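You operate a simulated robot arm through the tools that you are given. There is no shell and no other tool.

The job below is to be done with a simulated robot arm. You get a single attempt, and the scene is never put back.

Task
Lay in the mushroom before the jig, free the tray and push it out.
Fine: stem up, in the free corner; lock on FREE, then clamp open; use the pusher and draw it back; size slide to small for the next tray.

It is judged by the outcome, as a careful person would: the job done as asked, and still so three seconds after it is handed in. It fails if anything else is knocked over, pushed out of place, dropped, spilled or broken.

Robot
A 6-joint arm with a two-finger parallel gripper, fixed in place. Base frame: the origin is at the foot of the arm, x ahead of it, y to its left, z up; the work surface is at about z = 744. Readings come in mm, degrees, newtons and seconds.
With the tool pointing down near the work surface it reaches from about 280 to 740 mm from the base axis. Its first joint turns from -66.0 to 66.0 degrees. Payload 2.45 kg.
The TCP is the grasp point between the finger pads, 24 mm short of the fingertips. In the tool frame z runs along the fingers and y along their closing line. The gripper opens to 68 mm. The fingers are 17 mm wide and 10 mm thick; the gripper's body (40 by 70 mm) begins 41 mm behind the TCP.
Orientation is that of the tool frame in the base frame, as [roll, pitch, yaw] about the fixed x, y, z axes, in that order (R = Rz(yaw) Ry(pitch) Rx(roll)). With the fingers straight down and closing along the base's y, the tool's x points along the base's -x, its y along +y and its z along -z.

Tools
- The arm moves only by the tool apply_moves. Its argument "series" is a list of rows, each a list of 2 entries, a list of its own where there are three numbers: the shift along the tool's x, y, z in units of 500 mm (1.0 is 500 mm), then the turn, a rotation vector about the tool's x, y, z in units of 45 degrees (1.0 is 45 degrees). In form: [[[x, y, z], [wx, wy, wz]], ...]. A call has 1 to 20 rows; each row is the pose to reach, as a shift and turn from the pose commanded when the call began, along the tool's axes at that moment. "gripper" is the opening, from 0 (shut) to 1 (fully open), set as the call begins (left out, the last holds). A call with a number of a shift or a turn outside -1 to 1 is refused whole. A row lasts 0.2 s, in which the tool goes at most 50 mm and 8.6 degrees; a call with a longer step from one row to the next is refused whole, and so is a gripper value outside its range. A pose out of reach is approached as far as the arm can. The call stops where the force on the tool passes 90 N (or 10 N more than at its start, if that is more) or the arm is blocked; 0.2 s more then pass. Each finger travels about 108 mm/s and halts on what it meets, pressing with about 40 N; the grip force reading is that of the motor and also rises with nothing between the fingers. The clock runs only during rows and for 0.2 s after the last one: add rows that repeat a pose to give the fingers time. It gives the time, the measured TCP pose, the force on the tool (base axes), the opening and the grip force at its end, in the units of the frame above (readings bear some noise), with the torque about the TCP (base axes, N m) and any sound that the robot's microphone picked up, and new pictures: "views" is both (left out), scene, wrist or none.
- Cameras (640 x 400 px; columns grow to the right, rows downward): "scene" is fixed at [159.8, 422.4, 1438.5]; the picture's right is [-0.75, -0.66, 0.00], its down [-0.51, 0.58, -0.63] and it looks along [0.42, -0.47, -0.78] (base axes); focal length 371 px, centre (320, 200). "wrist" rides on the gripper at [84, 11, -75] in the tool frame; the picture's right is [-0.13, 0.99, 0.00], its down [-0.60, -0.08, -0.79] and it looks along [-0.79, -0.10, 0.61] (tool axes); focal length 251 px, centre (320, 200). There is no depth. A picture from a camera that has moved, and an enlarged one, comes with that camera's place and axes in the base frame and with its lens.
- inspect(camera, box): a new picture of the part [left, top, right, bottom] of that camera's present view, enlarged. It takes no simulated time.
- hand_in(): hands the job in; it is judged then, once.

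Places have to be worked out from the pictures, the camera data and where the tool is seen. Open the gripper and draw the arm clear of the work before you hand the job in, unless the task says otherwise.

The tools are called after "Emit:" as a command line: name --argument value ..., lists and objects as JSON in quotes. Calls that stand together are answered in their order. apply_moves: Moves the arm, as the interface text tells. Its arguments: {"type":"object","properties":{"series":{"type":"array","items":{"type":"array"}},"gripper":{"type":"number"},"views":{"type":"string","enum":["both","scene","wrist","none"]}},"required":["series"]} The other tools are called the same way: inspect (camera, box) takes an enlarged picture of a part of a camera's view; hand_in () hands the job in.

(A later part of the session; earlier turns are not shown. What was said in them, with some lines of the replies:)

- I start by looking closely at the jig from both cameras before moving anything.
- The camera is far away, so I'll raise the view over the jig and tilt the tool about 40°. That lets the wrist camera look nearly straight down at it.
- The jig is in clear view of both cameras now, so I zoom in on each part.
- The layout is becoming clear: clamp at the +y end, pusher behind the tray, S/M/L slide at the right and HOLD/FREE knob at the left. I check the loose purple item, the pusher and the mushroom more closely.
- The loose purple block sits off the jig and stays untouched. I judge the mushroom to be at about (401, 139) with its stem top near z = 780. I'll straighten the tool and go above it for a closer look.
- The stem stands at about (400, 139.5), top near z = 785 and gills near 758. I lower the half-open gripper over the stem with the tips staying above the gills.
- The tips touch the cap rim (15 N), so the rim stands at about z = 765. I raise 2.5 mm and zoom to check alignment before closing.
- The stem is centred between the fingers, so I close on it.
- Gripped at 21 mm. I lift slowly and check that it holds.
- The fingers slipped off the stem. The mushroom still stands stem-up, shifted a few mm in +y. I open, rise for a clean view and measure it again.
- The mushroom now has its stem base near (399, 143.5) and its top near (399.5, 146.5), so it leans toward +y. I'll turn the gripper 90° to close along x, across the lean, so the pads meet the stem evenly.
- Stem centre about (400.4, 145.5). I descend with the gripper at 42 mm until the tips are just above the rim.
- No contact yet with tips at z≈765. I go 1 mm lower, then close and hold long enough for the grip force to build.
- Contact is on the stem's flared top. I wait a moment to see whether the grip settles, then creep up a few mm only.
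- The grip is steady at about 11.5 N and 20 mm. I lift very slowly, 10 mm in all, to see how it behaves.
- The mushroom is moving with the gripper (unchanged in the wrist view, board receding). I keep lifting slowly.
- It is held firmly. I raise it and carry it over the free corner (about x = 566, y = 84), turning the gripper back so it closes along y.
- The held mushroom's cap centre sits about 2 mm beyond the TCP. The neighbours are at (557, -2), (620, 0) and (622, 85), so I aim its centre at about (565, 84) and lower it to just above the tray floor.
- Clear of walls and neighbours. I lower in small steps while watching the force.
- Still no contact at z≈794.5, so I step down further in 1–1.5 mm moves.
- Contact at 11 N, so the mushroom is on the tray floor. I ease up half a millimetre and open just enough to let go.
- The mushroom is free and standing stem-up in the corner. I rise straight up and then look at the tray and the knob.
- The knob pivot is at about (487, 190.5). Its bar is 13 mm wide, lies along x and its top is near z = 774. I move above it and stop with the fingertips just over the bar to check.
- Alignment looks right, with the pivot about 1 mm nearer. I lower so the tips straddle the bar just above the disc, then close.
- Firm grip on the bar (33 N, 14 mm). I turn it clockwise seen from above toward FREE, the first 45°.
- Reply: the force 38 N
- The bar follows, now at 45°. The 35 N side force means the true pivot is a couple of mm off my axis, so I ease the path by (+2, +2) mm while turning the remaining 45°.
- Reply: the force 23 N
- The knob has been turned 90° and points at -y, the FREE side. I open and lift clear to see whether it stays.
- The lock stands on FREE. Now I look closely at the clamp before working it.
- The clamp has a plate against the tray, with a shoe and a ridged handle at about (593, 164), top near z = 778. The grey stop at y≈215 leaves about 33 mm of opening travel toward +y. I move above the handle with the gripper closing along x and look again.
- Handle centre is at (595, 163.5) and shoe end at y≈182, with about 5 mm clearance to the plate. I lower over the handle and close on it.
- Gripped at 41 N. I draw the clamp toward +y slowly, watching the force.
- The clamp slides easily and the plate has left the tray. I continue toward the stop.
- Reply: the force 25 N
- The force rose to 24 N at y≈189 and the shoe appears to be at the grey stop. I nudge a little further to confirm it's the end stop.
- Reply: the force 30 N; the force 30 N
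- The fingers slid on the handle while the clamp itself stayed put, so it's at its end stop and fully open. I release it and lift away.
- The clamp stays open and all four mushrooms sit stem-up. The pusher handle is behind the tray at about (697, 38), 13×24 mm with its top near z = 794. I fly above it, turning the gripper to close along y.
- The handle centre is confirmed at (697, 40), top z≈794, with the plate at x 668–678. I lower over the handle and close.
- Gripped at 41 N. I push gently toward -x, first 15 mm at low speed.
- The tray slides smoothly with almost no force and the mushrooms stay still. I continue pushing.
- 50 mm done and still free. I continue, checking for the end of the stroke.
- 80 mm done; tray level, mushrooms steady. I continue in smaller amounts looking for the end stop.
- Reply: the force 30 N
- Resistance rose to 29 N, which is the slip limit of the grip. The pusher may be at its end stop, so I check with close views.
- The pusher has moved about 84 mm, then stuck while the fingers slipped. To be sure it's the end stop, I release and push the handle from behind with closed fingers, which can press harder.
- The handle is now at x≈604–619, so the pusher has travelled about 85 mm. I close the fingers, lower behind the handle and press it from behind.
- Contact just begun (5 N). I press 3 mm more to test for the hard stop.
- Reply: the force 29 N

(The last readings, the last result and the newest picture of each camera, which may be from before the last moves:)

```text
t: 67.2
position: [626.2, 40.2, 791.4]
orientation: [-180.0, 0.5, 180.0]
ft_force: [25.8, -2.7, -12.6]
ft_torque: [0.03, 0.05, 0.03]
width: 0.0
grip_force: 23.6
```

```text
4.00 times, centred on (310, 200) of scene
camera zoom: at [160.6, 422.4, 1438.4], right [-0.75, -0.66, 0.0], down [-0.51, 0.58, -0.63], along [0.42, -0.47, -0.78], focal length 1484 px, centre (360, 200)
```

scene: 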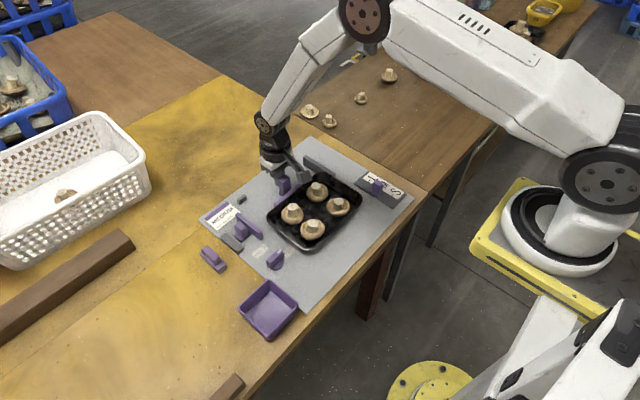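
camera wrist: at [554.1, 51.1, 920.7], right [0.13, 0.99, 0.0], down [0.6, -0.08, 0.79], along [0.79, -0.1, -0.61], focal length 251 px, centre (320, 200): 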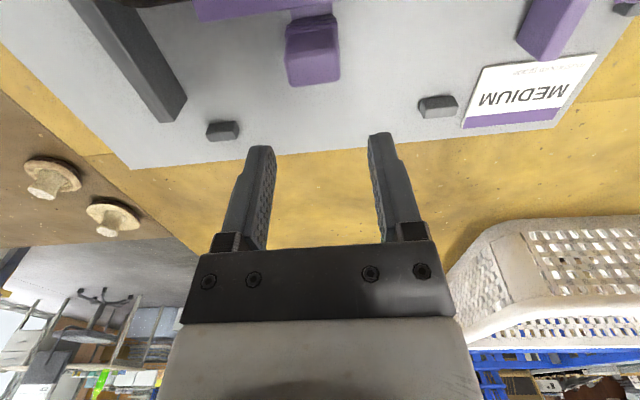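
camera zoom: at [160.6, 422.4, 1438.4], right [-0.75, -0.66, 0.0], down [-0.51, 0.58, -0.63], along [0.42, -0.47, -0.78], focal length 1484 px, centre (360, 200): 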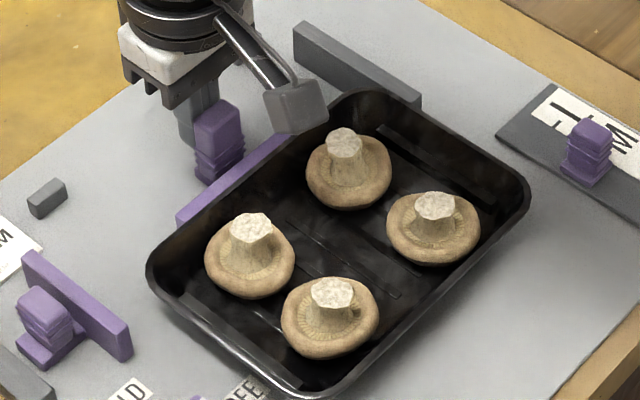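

25 N with no motion. One more 3 mm to about 50 N will settle it.

Emit:
apply_moves --series '[[[0.003, 0, 0], [0, 0, 0]], [[0.006, 0, 0], [0, 0, 0]], [[0.006, 0, 0], [0, 0, 0]]]' --views "none"

Emit:
inspect --camera "scene" --box '[230, 150, 390, 250]'

```text
t: 68.0
position: [626.6, 38.4, 791.9]
orientation: [179.9, 0.9, -180.0]
ft_force: [37.4, -3.7, -18.0]
ft_torque: [0.01, 0.1, 0.06]
width: 0.0
grip_force: 23.3
```

```text
4.00 times, centred on (310, 200) of scene
camera zoom: at [161.0, 422.3, 1438.4], right [-0.75, -0.66, 0.0], down [-0.51, 0.58, -0.63], along [0.42, -0.47, -0.78], focal length 1484 px, centre (360, 200)
```

zoom: 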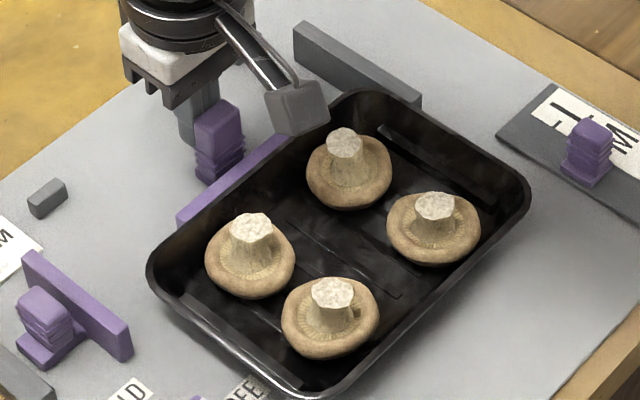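

It's a hard stop: 37 N and no movement. The tray is fully pushed out, so I back off, rise, open, and regrip the pusher handle to draw it back.

Emit:
apply_moves --series '[[[-0.015, 0, 0], [0, 0, 0]], [[-0.03, 0, 0], [0, 0, 0]], [[-0.03, 0, -0.05], [0, 0, 0]], [[-0.03, 0, -0.11], [0, 0, 0]], [[-0.03, 0, -0.11], [0, 0, 0]]]' --views "none"

Emit:
apply_moves --series '[[[0, 0, 0], [0, 0, 0]], [[0, 0, 0], [0, 0, 0]]]' --gripper 0.68 --views "wrist"

Emit:
inspect --camera "wrist" --box '[160, 0, 480, 200]'

```text
t: 69.2
position: [635.4, 40.4, 844.9]
orientation: [-180.0, 0.0, -180.0]
ft_force: [-0.1, -0.2, 0.6]
ft_torque: [0.0, 0.0, 0.01]
width: 0.0
grip_force: 24.1
```

```text
t: 69.8
position: [634.3, 39.2, 844.5]
orientation: [180.0, 0.0, 180.0]
ft_force: [-0.9, -0.1, 0.2]
ft_torque: [-0.01, -0.04, -0.01]
width: 46.2
grip_force: 0.0
camera wrist: at [550.6, 51.0, 920.5], right [0.13, 0.99, 0.0], down [0.6, -0.08, 0.79], along [0.79, -0.1, -0.61], focal length 251 px, centre (320, 200)
```

wrist: 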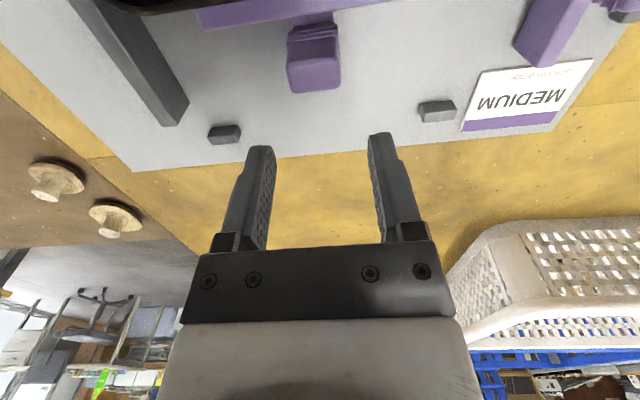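

```text
2.00 times, centred on (320, 100) of wrist
camera zoom: at [550.6, 51.0, 920.5], right [0.13, 0.99, 0.0], down [0.6, -0.08, 0.79], along [0.79, -0.1, -0.61], focal length 503 px, centre (320, 400)
```

zoom: 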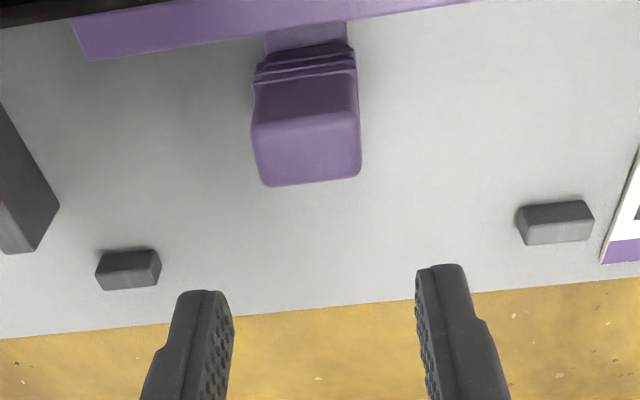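

Handle centre is at (611.5, 40). I move over it, lower and close.

Emit:
apply_moves --series '[[[0.03, 0, 0], [0, 0, 0]], [[0.047, 0.001, 0.0], [0, 0, 0]], [[0.047, 0.001, 0.05], [0, 0, 0]], [[0.047, 0.001, 0.095], [0, 0, 0]], [[0.047, 0.001, 0.115], [0, 0, 0]], [[0.047, 0.001, 0.115], [0, 0, 0]]]' --views "none"

Emit:
apply_moves --series '[[[0, 0, 0], [0, 0, 0]], [[0, 0, 0], [0, 0, 0]], [[0, 0, 0], [0, 0, 0]]]' --gripper 0.0 --views "scene"

Emit:
inspect --camera "scene" --box '[230, 150, 390, 250]'

```text
t: 71.2
position: [612.2, 39.9, 789.0]
orientation: [-180.0, -0.1, 180.0]
ft_force: [0.2, -0.1, 0.5]
ft_torque: [0.0, 0.02, 0.05]
width: 46.1
grip_force: 0.0
```

```text
t: 72.0
position: [612.0, 39.9, 788.0]
orientation: [179.9, 0.0, -179.9]
ft_force: [0.3, -4.6, -2.6]
ft_torque: [-0.02, -0.32, 0.02]
width: 25.7
grip_force: 41.0
```

scene: 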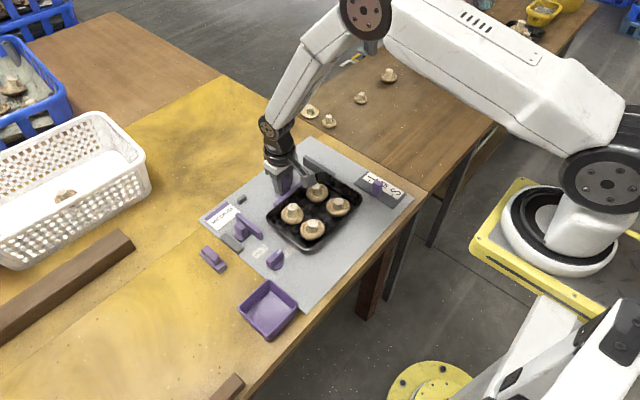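

```text
4.00 times, centred on (310, 200) of scene
camera zoom: at [159.9, 422.3, 1438.5], right [-0.75, -0.66, 0.0], down [-0.51, 0.58, -0.63], along [0.42, -0.47, -0.78], focal length 1484 px, centre (360, 200)
```

zoom: 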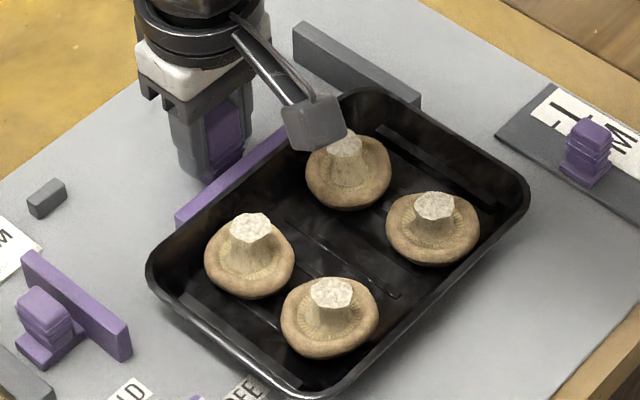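

Gripped at 41 N. I draw the pusher back toward +x at a moderate pace, stopping a little short of its start position at about 85 mm.

Emit:
apply_moves --series '[[[-0.006, 0, 0], [0, 0, 0]], [[-0.014, 0, 0], [0, 0, 0]], [[-0.024, 0, 0], [0, 0, 0]], [[-0.036, 0, 0], [0, 0, 0]], [[-0.048, 0, 0], [0, 0, 0]], [[-0.06, 0, 0], [0, 0, 0]], [[-0.072, 0, 0], [0, 0, 0]], [[-0.084, 0, 0], [0, 0, 0]], [[-0.096, 0, 0], [0, 0, 0]], [[-0.108, 0, 0], [0, 0, 0]], [[-0.12, 0, 0], [0, 0, 0]], [[-0.132, 0, 0], [0, 0, 0]], [[-0.142, 0, 0], [0, 0, 0]], [[-0.152, 0, 0], [0, 0, 0]], [[-0.16, 0, 0], [0, 0, 0]], [[-0.16, 0, 0], [0, 0, 0]]]' --views "both"

Emit:
inspect --camera "scene" --box '[220, 140, 380, 240]'

```text
t: 75.4
position: [692.2, 40.2, 786.8]
orientation: [-180.0, 0.0, -179.9]
ft_force: [0.3, -9.4, 0.7]
ft_torque: [0.03, -0.08, 0.06]
width: 25.9
grip_force: 41.4
camera wrist: at [607.7, 51.3, 863.2], right [0.13, 0.99, 0.0], down [0.6, -0.08, 0.79], along [0.79, -0.1, -0.61], focal length 251 px, centre (320, 200)
```

scene: 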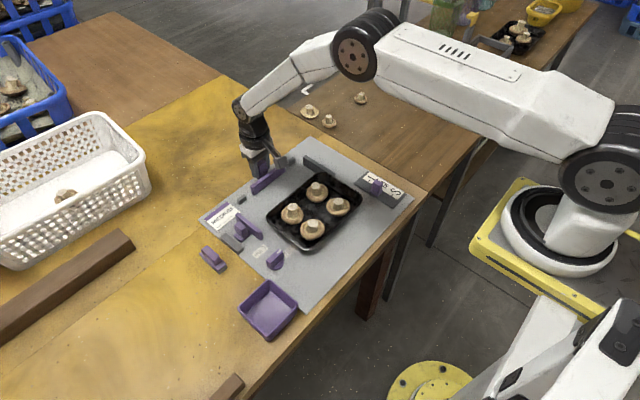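
wrist: 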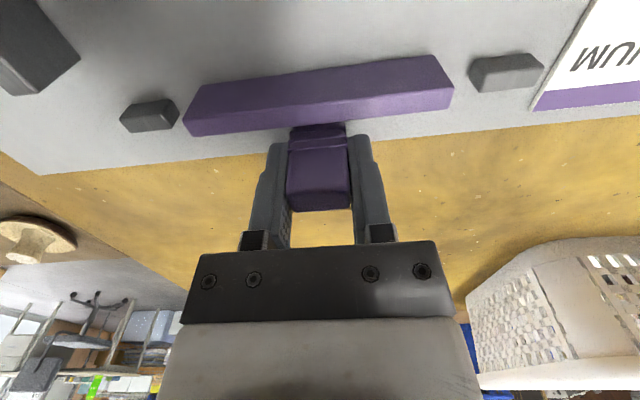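

```text
4.00 times, centred on (300, 190) of scene
camera zoom: at [159.8, 422.2, 1438.6], right [-0.75, -0.66, 0.0], down [-0.51, 0.58, -0.63], along [0.42, -0.47, -0.78], focal length 1484 px, centre (400, 240)
```

zoom: 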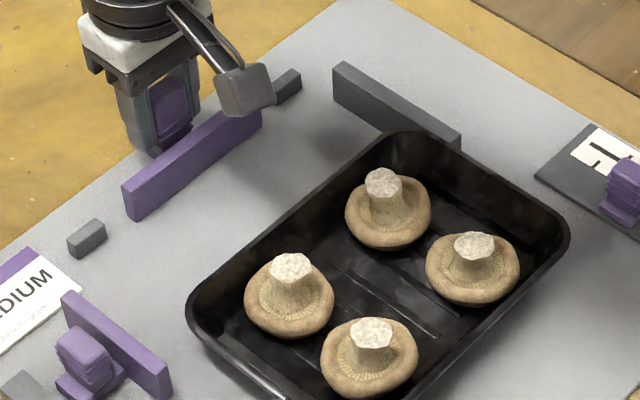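

The tray stayed and the pusher is nearly home. I draw the last few mm until it meets its stop.

Emit:
apply_moves --series '[[[-0.006, 0, 0], [0, 0, 0]], [[-0.011, 0, 0], [0, 0, 0]], [[-0.011, 0, 0], [0, 0, 0]]]' --views "none"

Emit:
apply_moves --series '[[[-0.003, 0, 0], [0, 0, 0]], [[-0.005, 0, 0], [0, 0, 0]], [[-0.005, 0, 0], [0, 0, 0]]]' --views "wrist"

Emit:
inspect --camera "scene" --box '[220, 140, 380, 240]'

```text
t: 76.2
position: [697.1, 40.3, 788.6]
orientation: [-180.0, 0.0, -180.0]
ft_force: [-1.4, -8.3, 2.4]
ft_torque: [-0.05, 0.16, -0.03]
width: 25.9
grip_force: 40.6
```

```text
t: 77.0
position: [697.8, 39.2, 790.0]
orientation: [180.0, -0.3, -180.0]
ft_force: [-23.0, -10.1, 14.7]
ft_torque: [0.03, 0.15, 0.0]
width: 25.8
grip_force: 41.0
camera wrist: at [614.0, 51.3, 863.6], right [0.13, 0.99, 0.0], down [0.61, -0.08, 0.79], along [0.78, -0.1, -0.61], focal length 251 px, centre (320, 200)
```

wrist: 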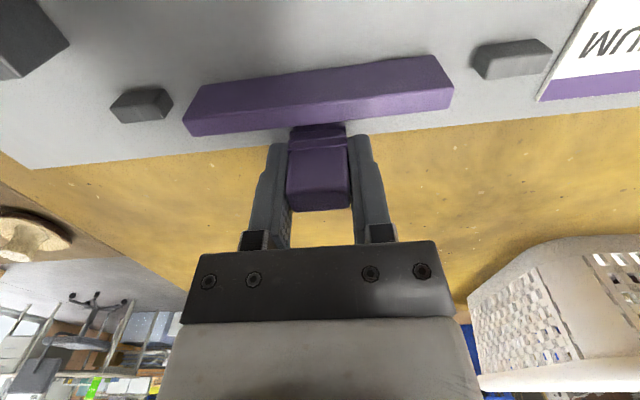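

```text
4.00 times, centred on (300, 190) of scene
camera zoom: at [158.9, 422.2, 1438.7], right [-0.75, -0.66, 0.0], down [-0.51, 0.58, -0.63], along [0.42, -0.47, -0.78], focal length 1484 px, centre (400, 240)
```

zoom: 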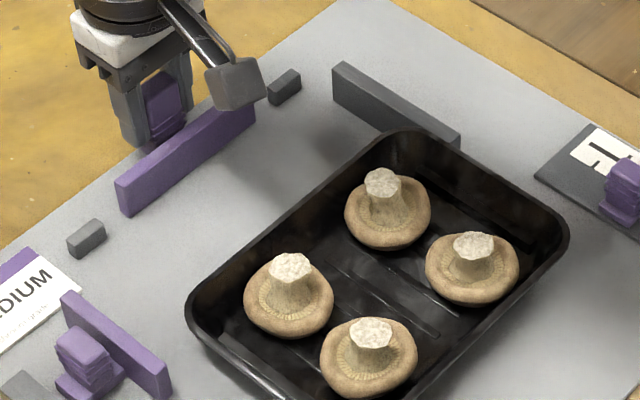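

Home stop reached (-23 N). I release, rise, and fly over to the size slide for a closer look.

Emit:
apply_moves --series '[[[0.003, 0, 0], [0, 0, 0]], [[0.003, 0, 0], [0, 0, 0]], [[0.003, 0, -0.04], [0, 0, 0]], [[0.003, 0, -0.1], [0, 0, 0]], [[0.003, 0, -0.18], [0, 0, 0]], [[0.05, -0.03, -0.18], [0, 0, 0]], [[0.12, -0.08, -0.18], [0, 0, 0]], [[0.2, -0.13, -0.18], [0, 0, 0]], [[0.28, -0.18, -0.18], [0, 0, 0]], [[0.36, -0.22, -0.18], [0, 0, 0]], [[0.44, -0.26, -0.18], [0, 0, 0]], [[0.495, -0.29, -0.18], [0, 0, 0]], [[0.51, -0.296, -0.18], [0, 0, 0]], [[0.51, -0.296, -0.18], [0, 0, 0]]]' --gripper 0.68 --views "both"

Emit:
inspect --camera "wrist" --box '[220, 0, 420, 130]'

Emit:
inspect --camera "scene" --box '[340, 160, 420, 210]'

Emit:
inspect --camera "scene" --box '[200, 140, 360, 260]'

```text
t: 80.0
position: [447.5, -108.8, 877.6]
orientation: [180.0, -0.1, 180.0]
ft_force: [-0.1, 0.5, 0.9]
ft_torque: [0.02, -0.01, -0.03]
width: 46.4
grip_force: 0.0
camera wrist: at [361.5, -97.5, 953.1], right [0.13, 0.99, 0.0], down [0.6, -0.08, 0.79], along [0.79, -0.1, -0.61], focal length 251 px, centre (320, 200)
```

scene: 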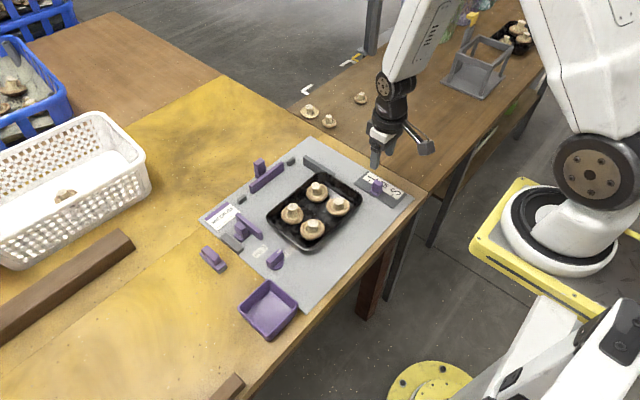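
wrist: 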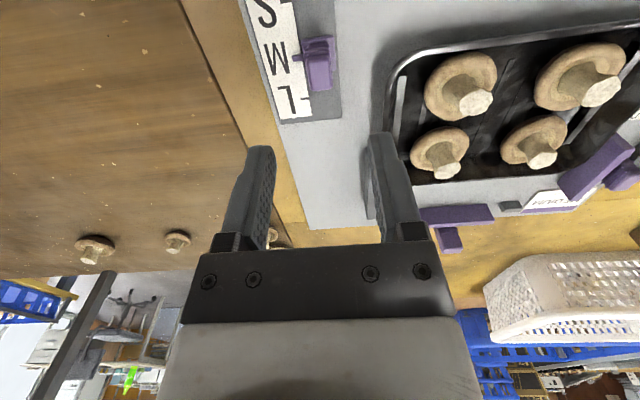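

```text
3.08 times, centred on (320, 65) of wrist
camera zoom: at [361.5, -97.5, 953.1], right [0.13, 0.99, 0.0], down [0.6, -0.08, 0.79], along [0.79, -0.1, -0.61], focal length 774 px, centre (320, 615)
```

zoom: 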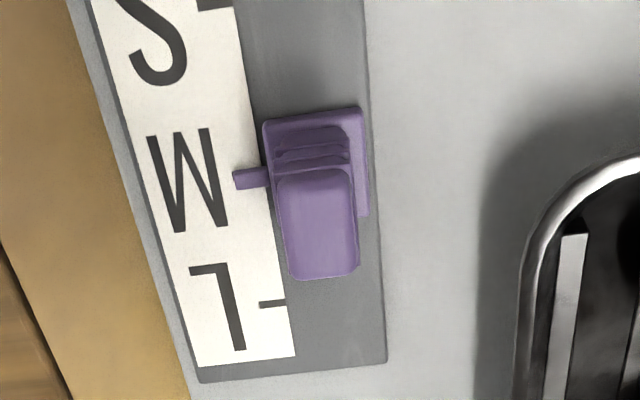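

```text
8.00 times, centred on (380, 185) of scene
camera zoom: at [159.8, 422.4, 1438.5], right [-0.75, -0.66, 0.0], down [-0.51, 0.58, -0.63], along [0.42, -0.47, -0.78], focal length 2967 px, centre (-160, 320)
```

zoom: 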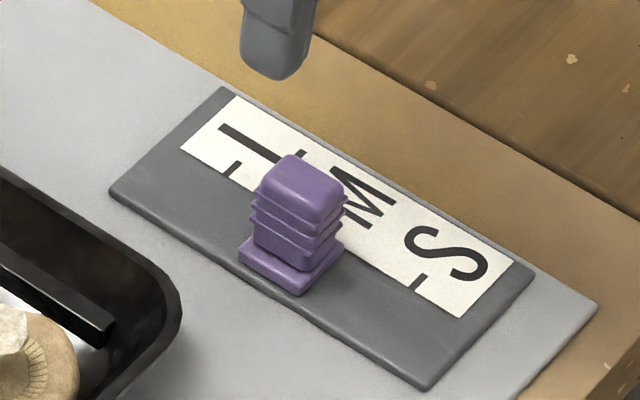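

```text
3.33 times, centred on (280, 200) of scene
camera zoom: at [159.8, 422.4, 1438.5], right [-0.75, -0.66, 0.0], down [-0.51, 0.58, -0.63], along [0.42, -0.47, -0.78], focal length 1236 px, centre (453, 200)
```

zoom: 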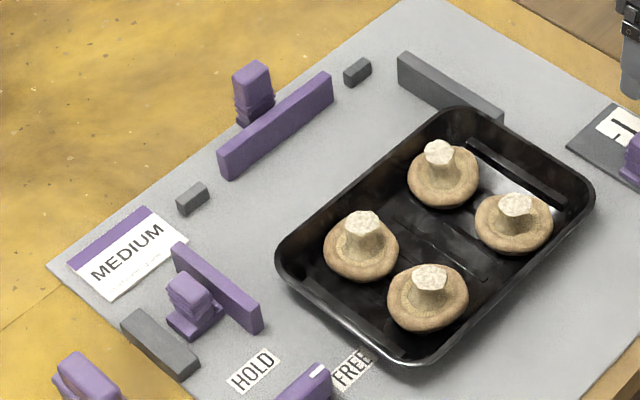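

The pusher is home and the tray stands out with all mushrooms upright. The size slide handle is at about (443.5, -108), and its pointer is on M. The S tick lies about 35 mm nearer, at x≈409. I lower over the handle and grip it.

Emit:
apply_moves --series '[[[0.0034, 0.0008, 0.05], [0, 0, 0]], [[0.0034, 0.0008, 0.1], [0, 0, 0]], [[0.0034, 0.0008, 0.15], [0, 0, 0]], [[0.0034, 0.0008, 0.178], [0, 0, 0]], [[0.0034, 0.0008, 0.186], [0, 0, 0]], [[0.0034, 0.0008, 0.186], [0, 0, 0]]]' --gripper 0.55 --views "both"

Emit:
inspect --camera "wrist" --box '[220, 60, 420, 190]'

Emit:
inspect --camera "scene" --box '[340, 160, 420, 210]'

```text
t: 81.4
position: [443.4, -106.6, 784.5]
orientation: [-179.9, -0.1, 180.0]
ft_force: [0.6, 0.4, -0.4]
ft_torque: [0.03, -0.01, 0.0]
width: 37.6
grip_force: 0.0
camera wrist: at [358.8, -96.0, 859.7], right [0.13, 0.99, 0.0], down [0.6, -0.08, 0.79], along [0.79, -0.1, -0.61], focal length 251 px, centre (320, 200)
```

scene: 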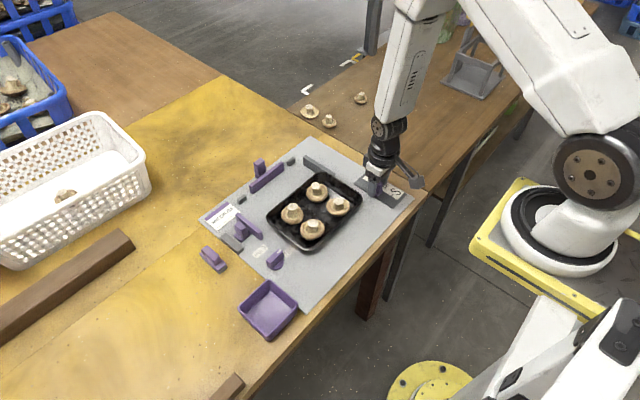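
wrist: 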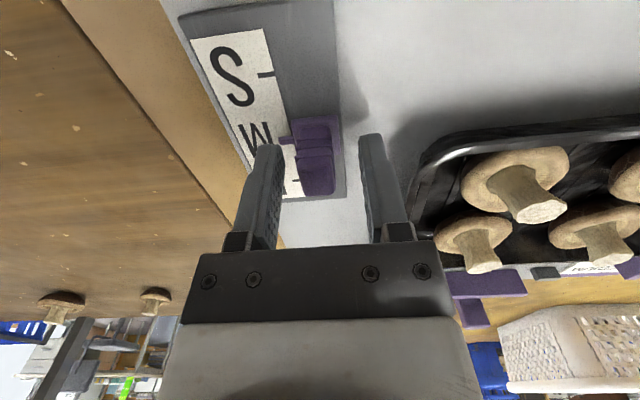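

```text
3.08 times, centred on (320, 125) of wrist
camera zoom: at [358.8, -96.0, 859.7], right [0.13, 0.99, 0.0], down [0.6, -0.08, 0.79], along [0.79, -0.1, -0.61], focal length 774 px, centre (320, 431)
```

zoom: 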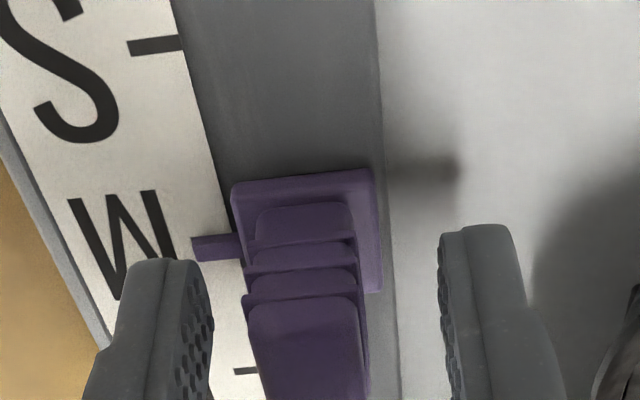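

```text
8.00 times, centred on (380, 185) of scene
camera zoom: at [159.8, 422.4, 1438.5], right [-0.75, -0.66, 0.0], down [-0.51, 0.58, -0.63], along [0.42, -0.47, -0.78], focal length 2967 px, centre (-160, 320)
```

zoom: 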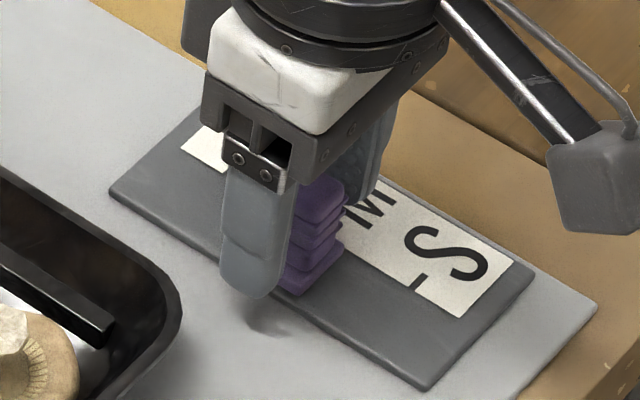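

The handle sits about 2.5 mm to the -y side of the finger midline. I shift the gripper by that much and then close.

Emit:
apply_moves --series '[[[0, -0.005, 0], [0, 0, 0]], [[0, -0.005, 0], [0, 0, 0]]]' --views "none"

Emit:
apply_moves --series '[[[0, 0, 0], [0, 0, 0]], [[0, 0, 0], [0, 0, 0]], [[0, 0, 0], [0, 0, 0]]]' --gripper 0.0 --views "wrist"

Emit:
inspect --camera "wrist" --box '[220, 60, 420, 190]'

```text
t: 82.0
position: [442.4, -110.6, 784.7]
orientation: [-179.9, -0.1, 179.9]
ft_force: [0.5, 1.3, -0.6]
ft_torque: [-0.01, 0.01, -0.01]
width: 37.2
grip_force: 0.1
```

```text
t: 82.8
position: [442.8, -109.4, 785.0]
orientation: [180.0, -0.1, -179.9]
ft_force: [0.4, 16.6, 3.4]
ft_torque: [0.15, -0.6, 0.0]
width: 15.7
grip_force: 35.0
camera wrist: at [358.4, -97.9, 860.0], right [0.13, 0.99, 0.0], down [0.6, -0.08, 0.79], along [0.79, -0.1, -0.61], focal length 251 px, centre (320, 200)
```

wrist: 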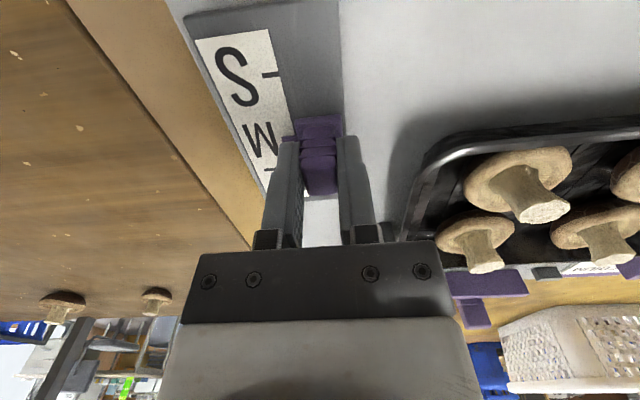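

```text
3.08 times, centred on (320, 125) of wrist
camera zoom: at [358.4, -97.9, 860.0], right [0.13, 0.99, 0.0], down [0.6, -0.08, 0.79], along [0.79, -0.1, -0.61], focal length 774 px, centre (320, 431)
```

zoom: 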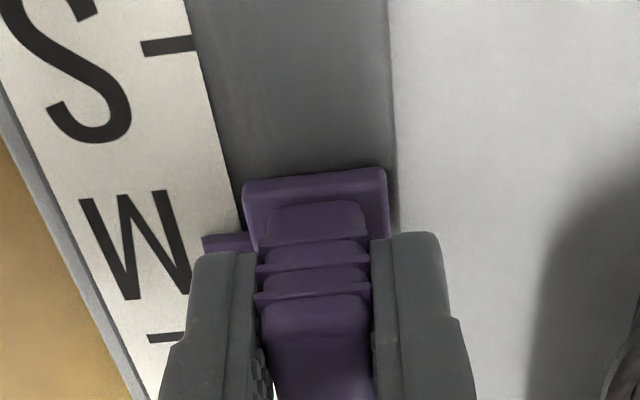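

Gripped at 35 N. I ease the side load and slide toward S (-x), first 30 mm.

Emit:
apply_moves --series '[[[0.003, 0.003, 0], [0, 0, 0]], [[0.009, 0.003, 0], [0, 0, 0]], [[0.016, 0.003, 0], [0, 0, 0]], [[0.023, 0.003, 0], [0, 0, 0]], [[0.03, 0.003, 0], [0, 0, 0]], [[0.037, 0.003, 0], [0, 0, 0]], [[0.044, 0.003, 0], [0, 0, 0]], [[0.051, 0.003, 0], [0, 0, 0]], [[0.058, 0.003, 0], [0, 0, 0]], [[0.058, 0.003, 0], [0, 0, 0]]]' --views "both"

Emit:
inspect --camera "wrist" --box '[220, 60, 420, 190]'

Emit:
inspect --camera "scene" --box '[340, 160, 420, 210]'

```text
t: 85.0
position: [414.6, -109.6, 785.9]
orientation: [-180.0, 0.1, -180.0]
ft_force: [-0.3, -15.2, -23.3]
ft_torque: [-0.11, -0.38, 0.0]
width: 16.0
grip_force: 34.7
camera wrist: at [329.9, -97.7, 860.2], right [0.13, 0.99, 0.0], down [0.6, -0.08, 0.79], along [0.79, -0.1, -0.61], focal length 251 px, centre (320, 200)
```

scene: 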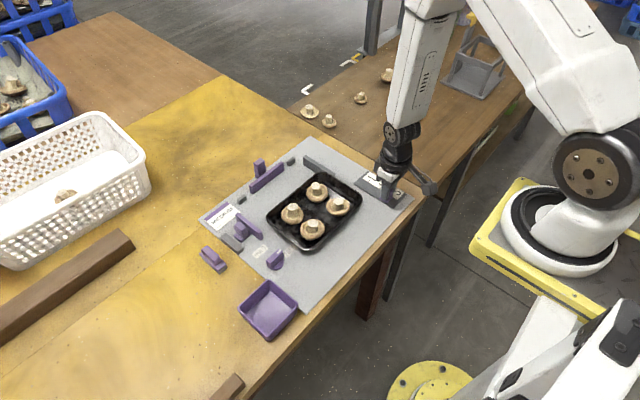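
wrist: 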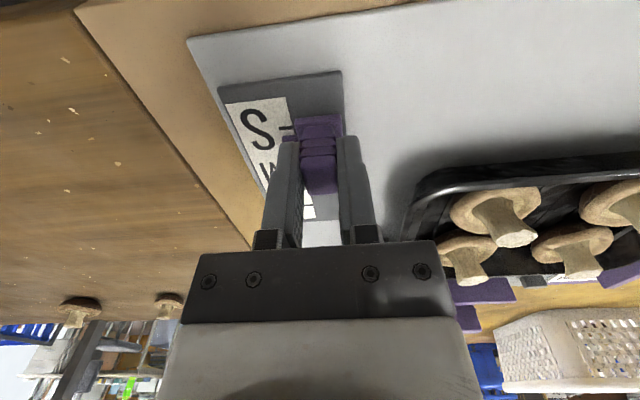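

```text
3.08 times, centred on (320, 125) of wrist
camera zoom: at [329.9, -97.7, 860.2], right [0.13, 0.99, 0.0], down [0.6, -0.08, 0.79], along [0.79, -0.1, -0.61], focal length 774 px, centre (320, 431)
```

zoom: 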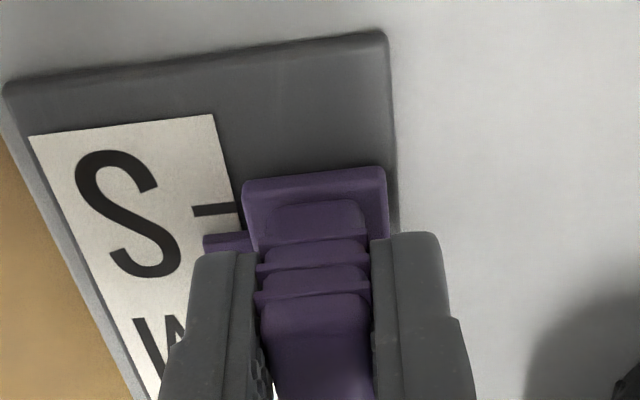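

```text
8.00 times, centred on (380, 185) of scene
camera zoom: at [160.1, 422.0, 1438.6], right [-0.75, -0.66, 0.0], down [-0.51, 0.58, -0.63], along [0.42, -0.47, -0.78], focal length 2967 px, centre (-160, 320)
```

zoom: 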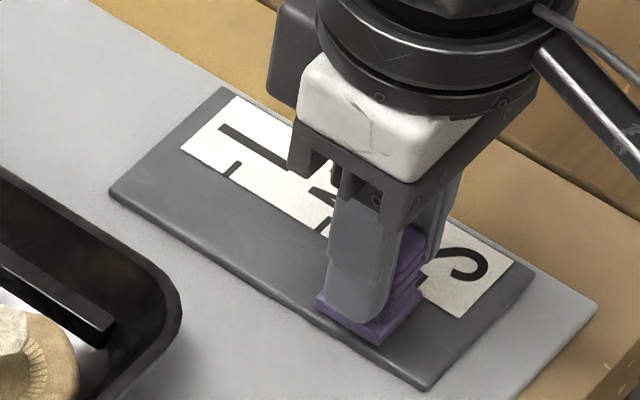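

The pointer is now about 6 mm short of the S tick. I move the remaining distance.

Emit:
apply_moves --series '[[[0.004, -0.0015, 0.001], [0, 0, 0]], [[0.008, -0.0015, 0.001], [0, 0, 0]], [[0.012, -0.0015, 0.001], [0, 0, 0]], [[0.012, -0.0015, 0.001], [0, 0, 0]]]' --views "wrist"

Emit:
inspect --camera "wrist" --box '[240, 90, 360, 170]'

Emit:
inspect --camera "scene" --box '[340, 160, 420, 210]'

```text
t: 86.0
position: [407.6, -108.5, 785.4]
orientation: [-179.9, 0.0, -179.9]
ft_force: [-0.1, 4.0, 12.8]
ft_torque: [0.07, 0.1, 0.0]
width: 15.8
grip_force: 34.8
camera wrist: at [323.7, -97.9, 860.2], right [0.13, 0.99, 0.0], down [0.6, -0.08, 0.79], along [0.79, -0.1, -0.61], focal length 251 px, centre (320, 200)
```

wrist: 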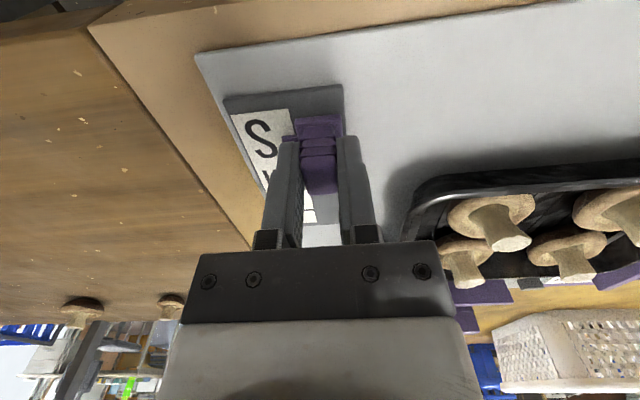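

```text
5.00 times, centred on (300, 130) of wrist
camera zoom: at [323.7, -97.9, 860.2], right [0.13, 0.99, 0.0], down [0.6, -0.08, 0.79], along [0.79, -0.1, -0.61], focal length 1257 px, centre (420, 550)
```

zoom: 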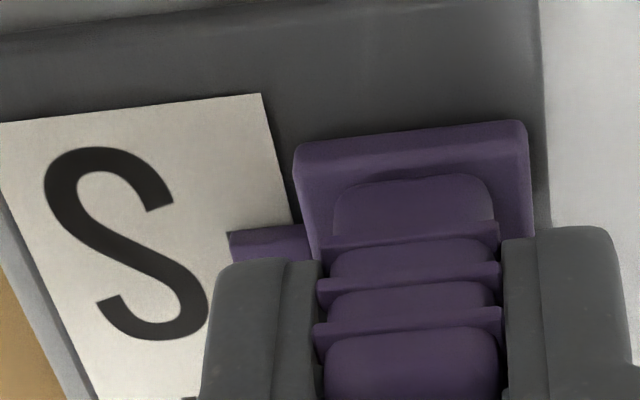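

```text
8.00 times, centred on (380, 185) of scene
camera zoom: at [159.6, 422.6, 1438.5], right [-0.75, -0.66, 0.0], down [-0.51, 0.58, -0.63], along [0.42, -0.47, -0.78], focal length 2967 px, centre (-160, 320)
```

zoom: 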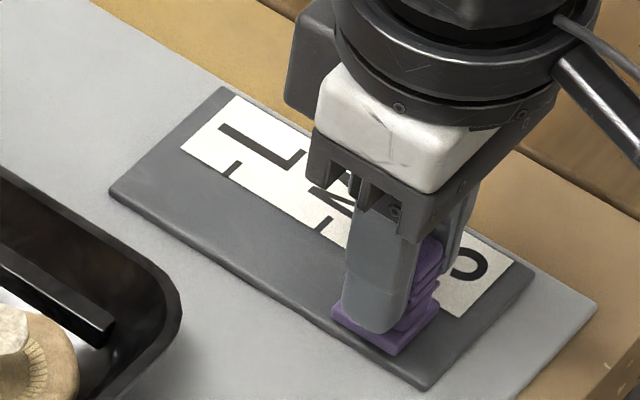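

The slide has travelled about 34.7 mm, with ticks about 35 mm apart, and the pointer covers the S tick. I release and rise to check it.

Emit:
apply_moves --series '[[[0, 0, 0], [0, 0, 0]], [[0, 0, 0], [0, 0, 0]], [[0, 0, -0.04], [0, 0, 0]], [[0, 0, -0.1], [0, 0, 0]], [[0, 0, -0.18], [0, 0, 0]], [[0, 0, -0.18], [0, 0, 0]]]' --gripper 0.6 --views "both"

Emit:
inspect --camera "wrist" --box '[230, 0, 390, 110]'

Emit:
inspect --camera "scene" --box '[340, 160, 420, 210]'

```text
t: 87.4
position: [407.1, -108.9, 873.7]
orientation: [-180.0, 0.1, -179.9]
ft_force: [0.3, -0.1, 0.3]
ft_torque: [-0.01, 0.04, -0.03]
width: 40.7
grip_force: 0.1
camera wrist: at [323.2, -97.8, 949.4], right [0.13, 0.99, 0.0], down [0.6, -0.08, 0.79], along [0.79, -0.1, -0.61], focal length 251 px, centre (320, 200)
```

scene: 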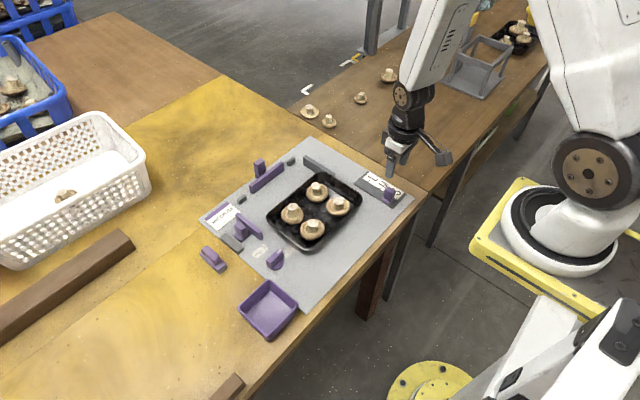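
wrist: 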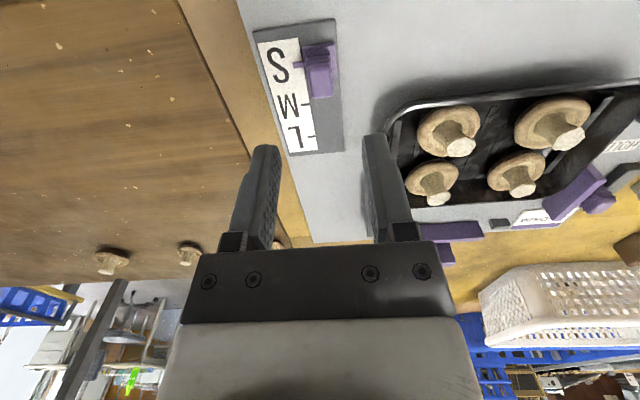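

```text
3.64 times, centred on (310, 55) of wrist
camera zoom: at [323.2, -97.8, 949.4], right [0.13, 0.99, 0.0], down [0.6, -0.08, 0.79], along [0.79, -0.1, -0.61], focal length 914 px, centre (356, 727)
```

zoom: 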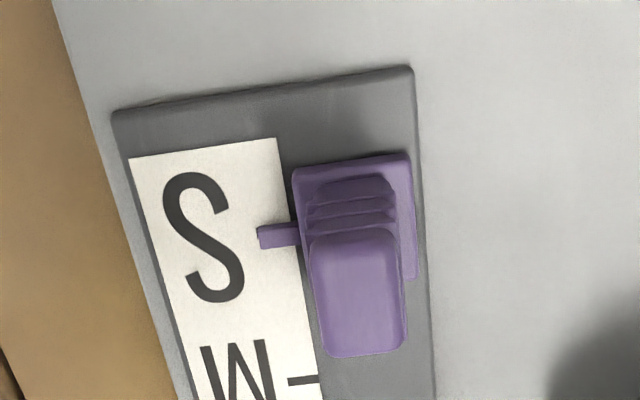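

```text
8.00 times, centred on (380, 185) of scene
camera zoom: at [159.8, 422.4, 1438.5], right [-0.75, -0.66, 0.0], down [-0.51, 0.58, -0.63], along [0.42, -0.47, -0.78], focal length 2967 px, centre (-160, 320)
```

zoom: 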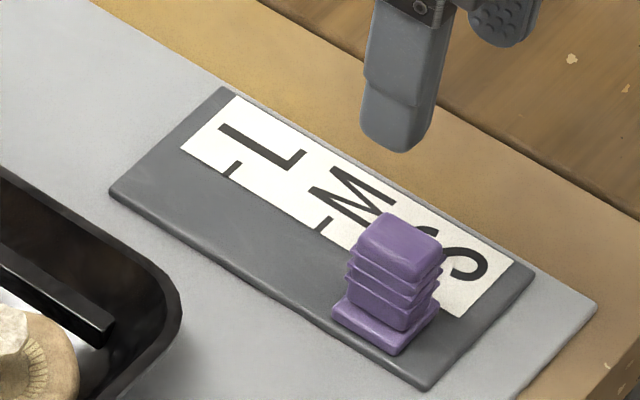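

The pointer sits on S (35 mm from the M tick). I draw the arm up and clear, open the gripper fully, and check everything once more.

Emit:
apply_moves --series '[[[0, 0, -0.08], [0, 0, 0]], [[0, 0, -0.16], [0, 0, 0]], [[0.03, -0.03, -0.24], [0, 0, 0]], [[0.06, -0.06, -0.3], [0, 0, 0]], [[0.08, -0.08, -0.32], [0, 0, 0]], [[0.08, -0.08, -0.32], [0, 0, 0]]]' --gripper 1.0 --views "both"

Emit:
inspect --camera "scene" --box '[200, 130, 360, 230]'

Emit:
inspect --camera "scene" --box '[190, 190, 350, 340]'

Emit:
inspect --camera "scene" --box '[340, 160, 420, 210]'

```text
t: 88.8
position: [367.6, -148.4, 1034.7]
orientation: [-180.0, 0.0, 180.0]
ft_force: [-0.7, -0.1, 0.2]
ft_torque: [-0.02, -0.02, 0.01]
width: 67.7
grip_force: 0.1
camera wrist: at [283.3, -137.9, 1109.4], right [0.13, 0.99, 0.0], down [0.6, -0.08, 0.79], along [0.79, -0.1, -0.61], focal length 251 px, centre (320, 200)
```

scene: 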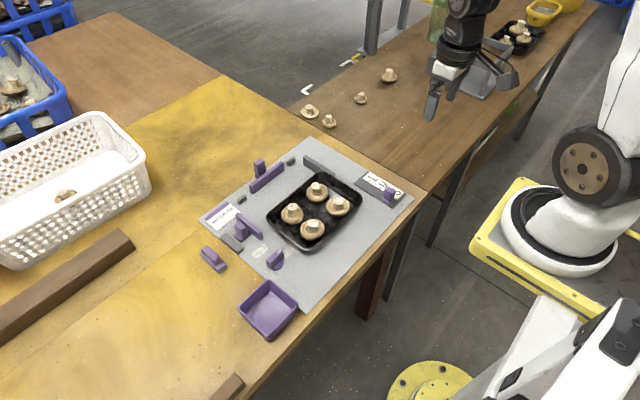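
wrist: 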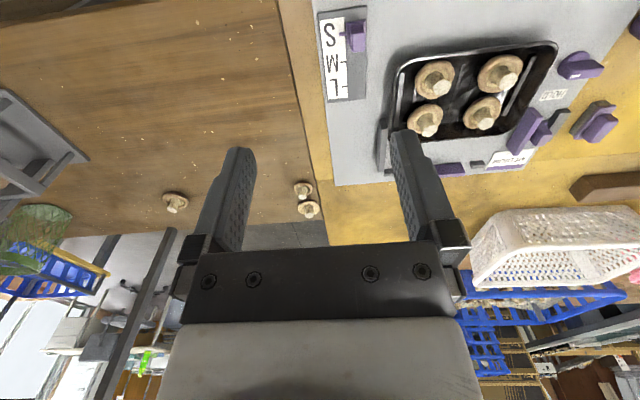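

```text
4.00 times, centred on (280, 180) of scene
camera zoom: at [159.8, 422.4, 1438.5], right [-0.75, -0.66, 0.0], down [-0.51, 0.58, -0.63], along [0.42, -0.47, -0.78], focal length 1484 px, centre (480, 280)
```

zoom: 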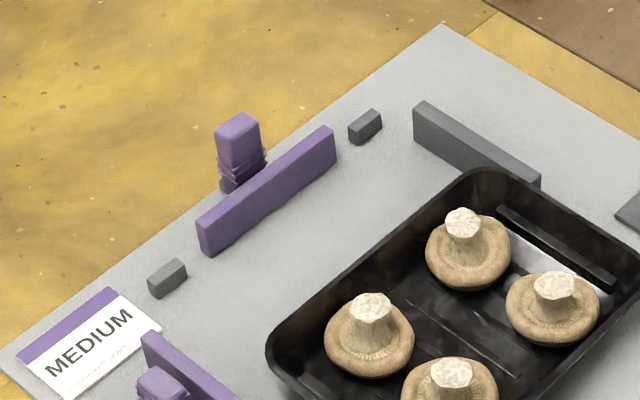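

```text
2.67 times, centred on (270, 265) of scene
camera zoom: at [159.8, 422.4, 1438.5], right [-0.75, -0.66, 0.0], down [-0.51, 0.58, -0.63], along [0.42, -0.47, -0.78], focal length 989 px, centre (453, 27)
```

zoom: 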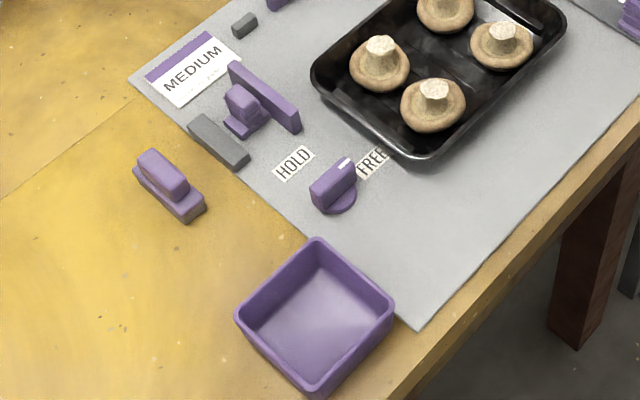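

```text
8.00 times, centred on (380, 185) of scene
camera zoom: at [159.8, 422.4, 1438.5], right [-0.75, -0.66, 0.0], down [-0.51, 0.58, -0.63], along [0.42, -0.47, -0.78], focal length 2967 px, centre (-160, 320)
```

zoom: 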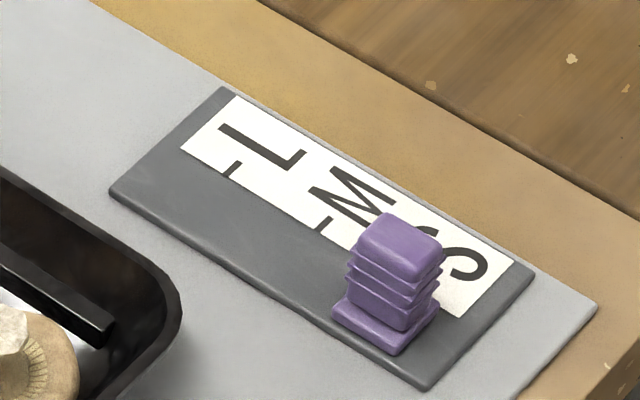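

Final check:
- **Mushrooms:** all four are stem-up in the tray, and the tray is pushed out.
- **Jig:** the pusher is home, the lock is on FREE, the clamp is open and the slide is on S.
- **Rest of the scene:** nothing else has moved, and the arm is clear with the gripper open.

I hand in.

Emit:
hand_in

```text
The job is handed in.
```

I've handed the job in, and every step you asked for is done. I don't have the judge's result.

- **Mushroom:** it stands stem up in the corner that was free, and all four in the tray stayed upright. My first grip slipped off the stem and shifted the mushroom a few mm on the board. The second grip held.
- **Lock and clamp:** I turned the lock to FREE first, then opened the clamp fully to its stop.
- **Tray and pusher:** I pushed the tray out about 85 mm, to the end of the pusher's stroke, and drew the pusher back to its home stop. The stroke is shorter than the tray is deep, so one end still overlaps the side fence by about 25 mm.
- **Size slide:** it is on S, with the pointer over the mark.

Nothing else was moved or knocked over. The arm is clear of the work with the gripper open.
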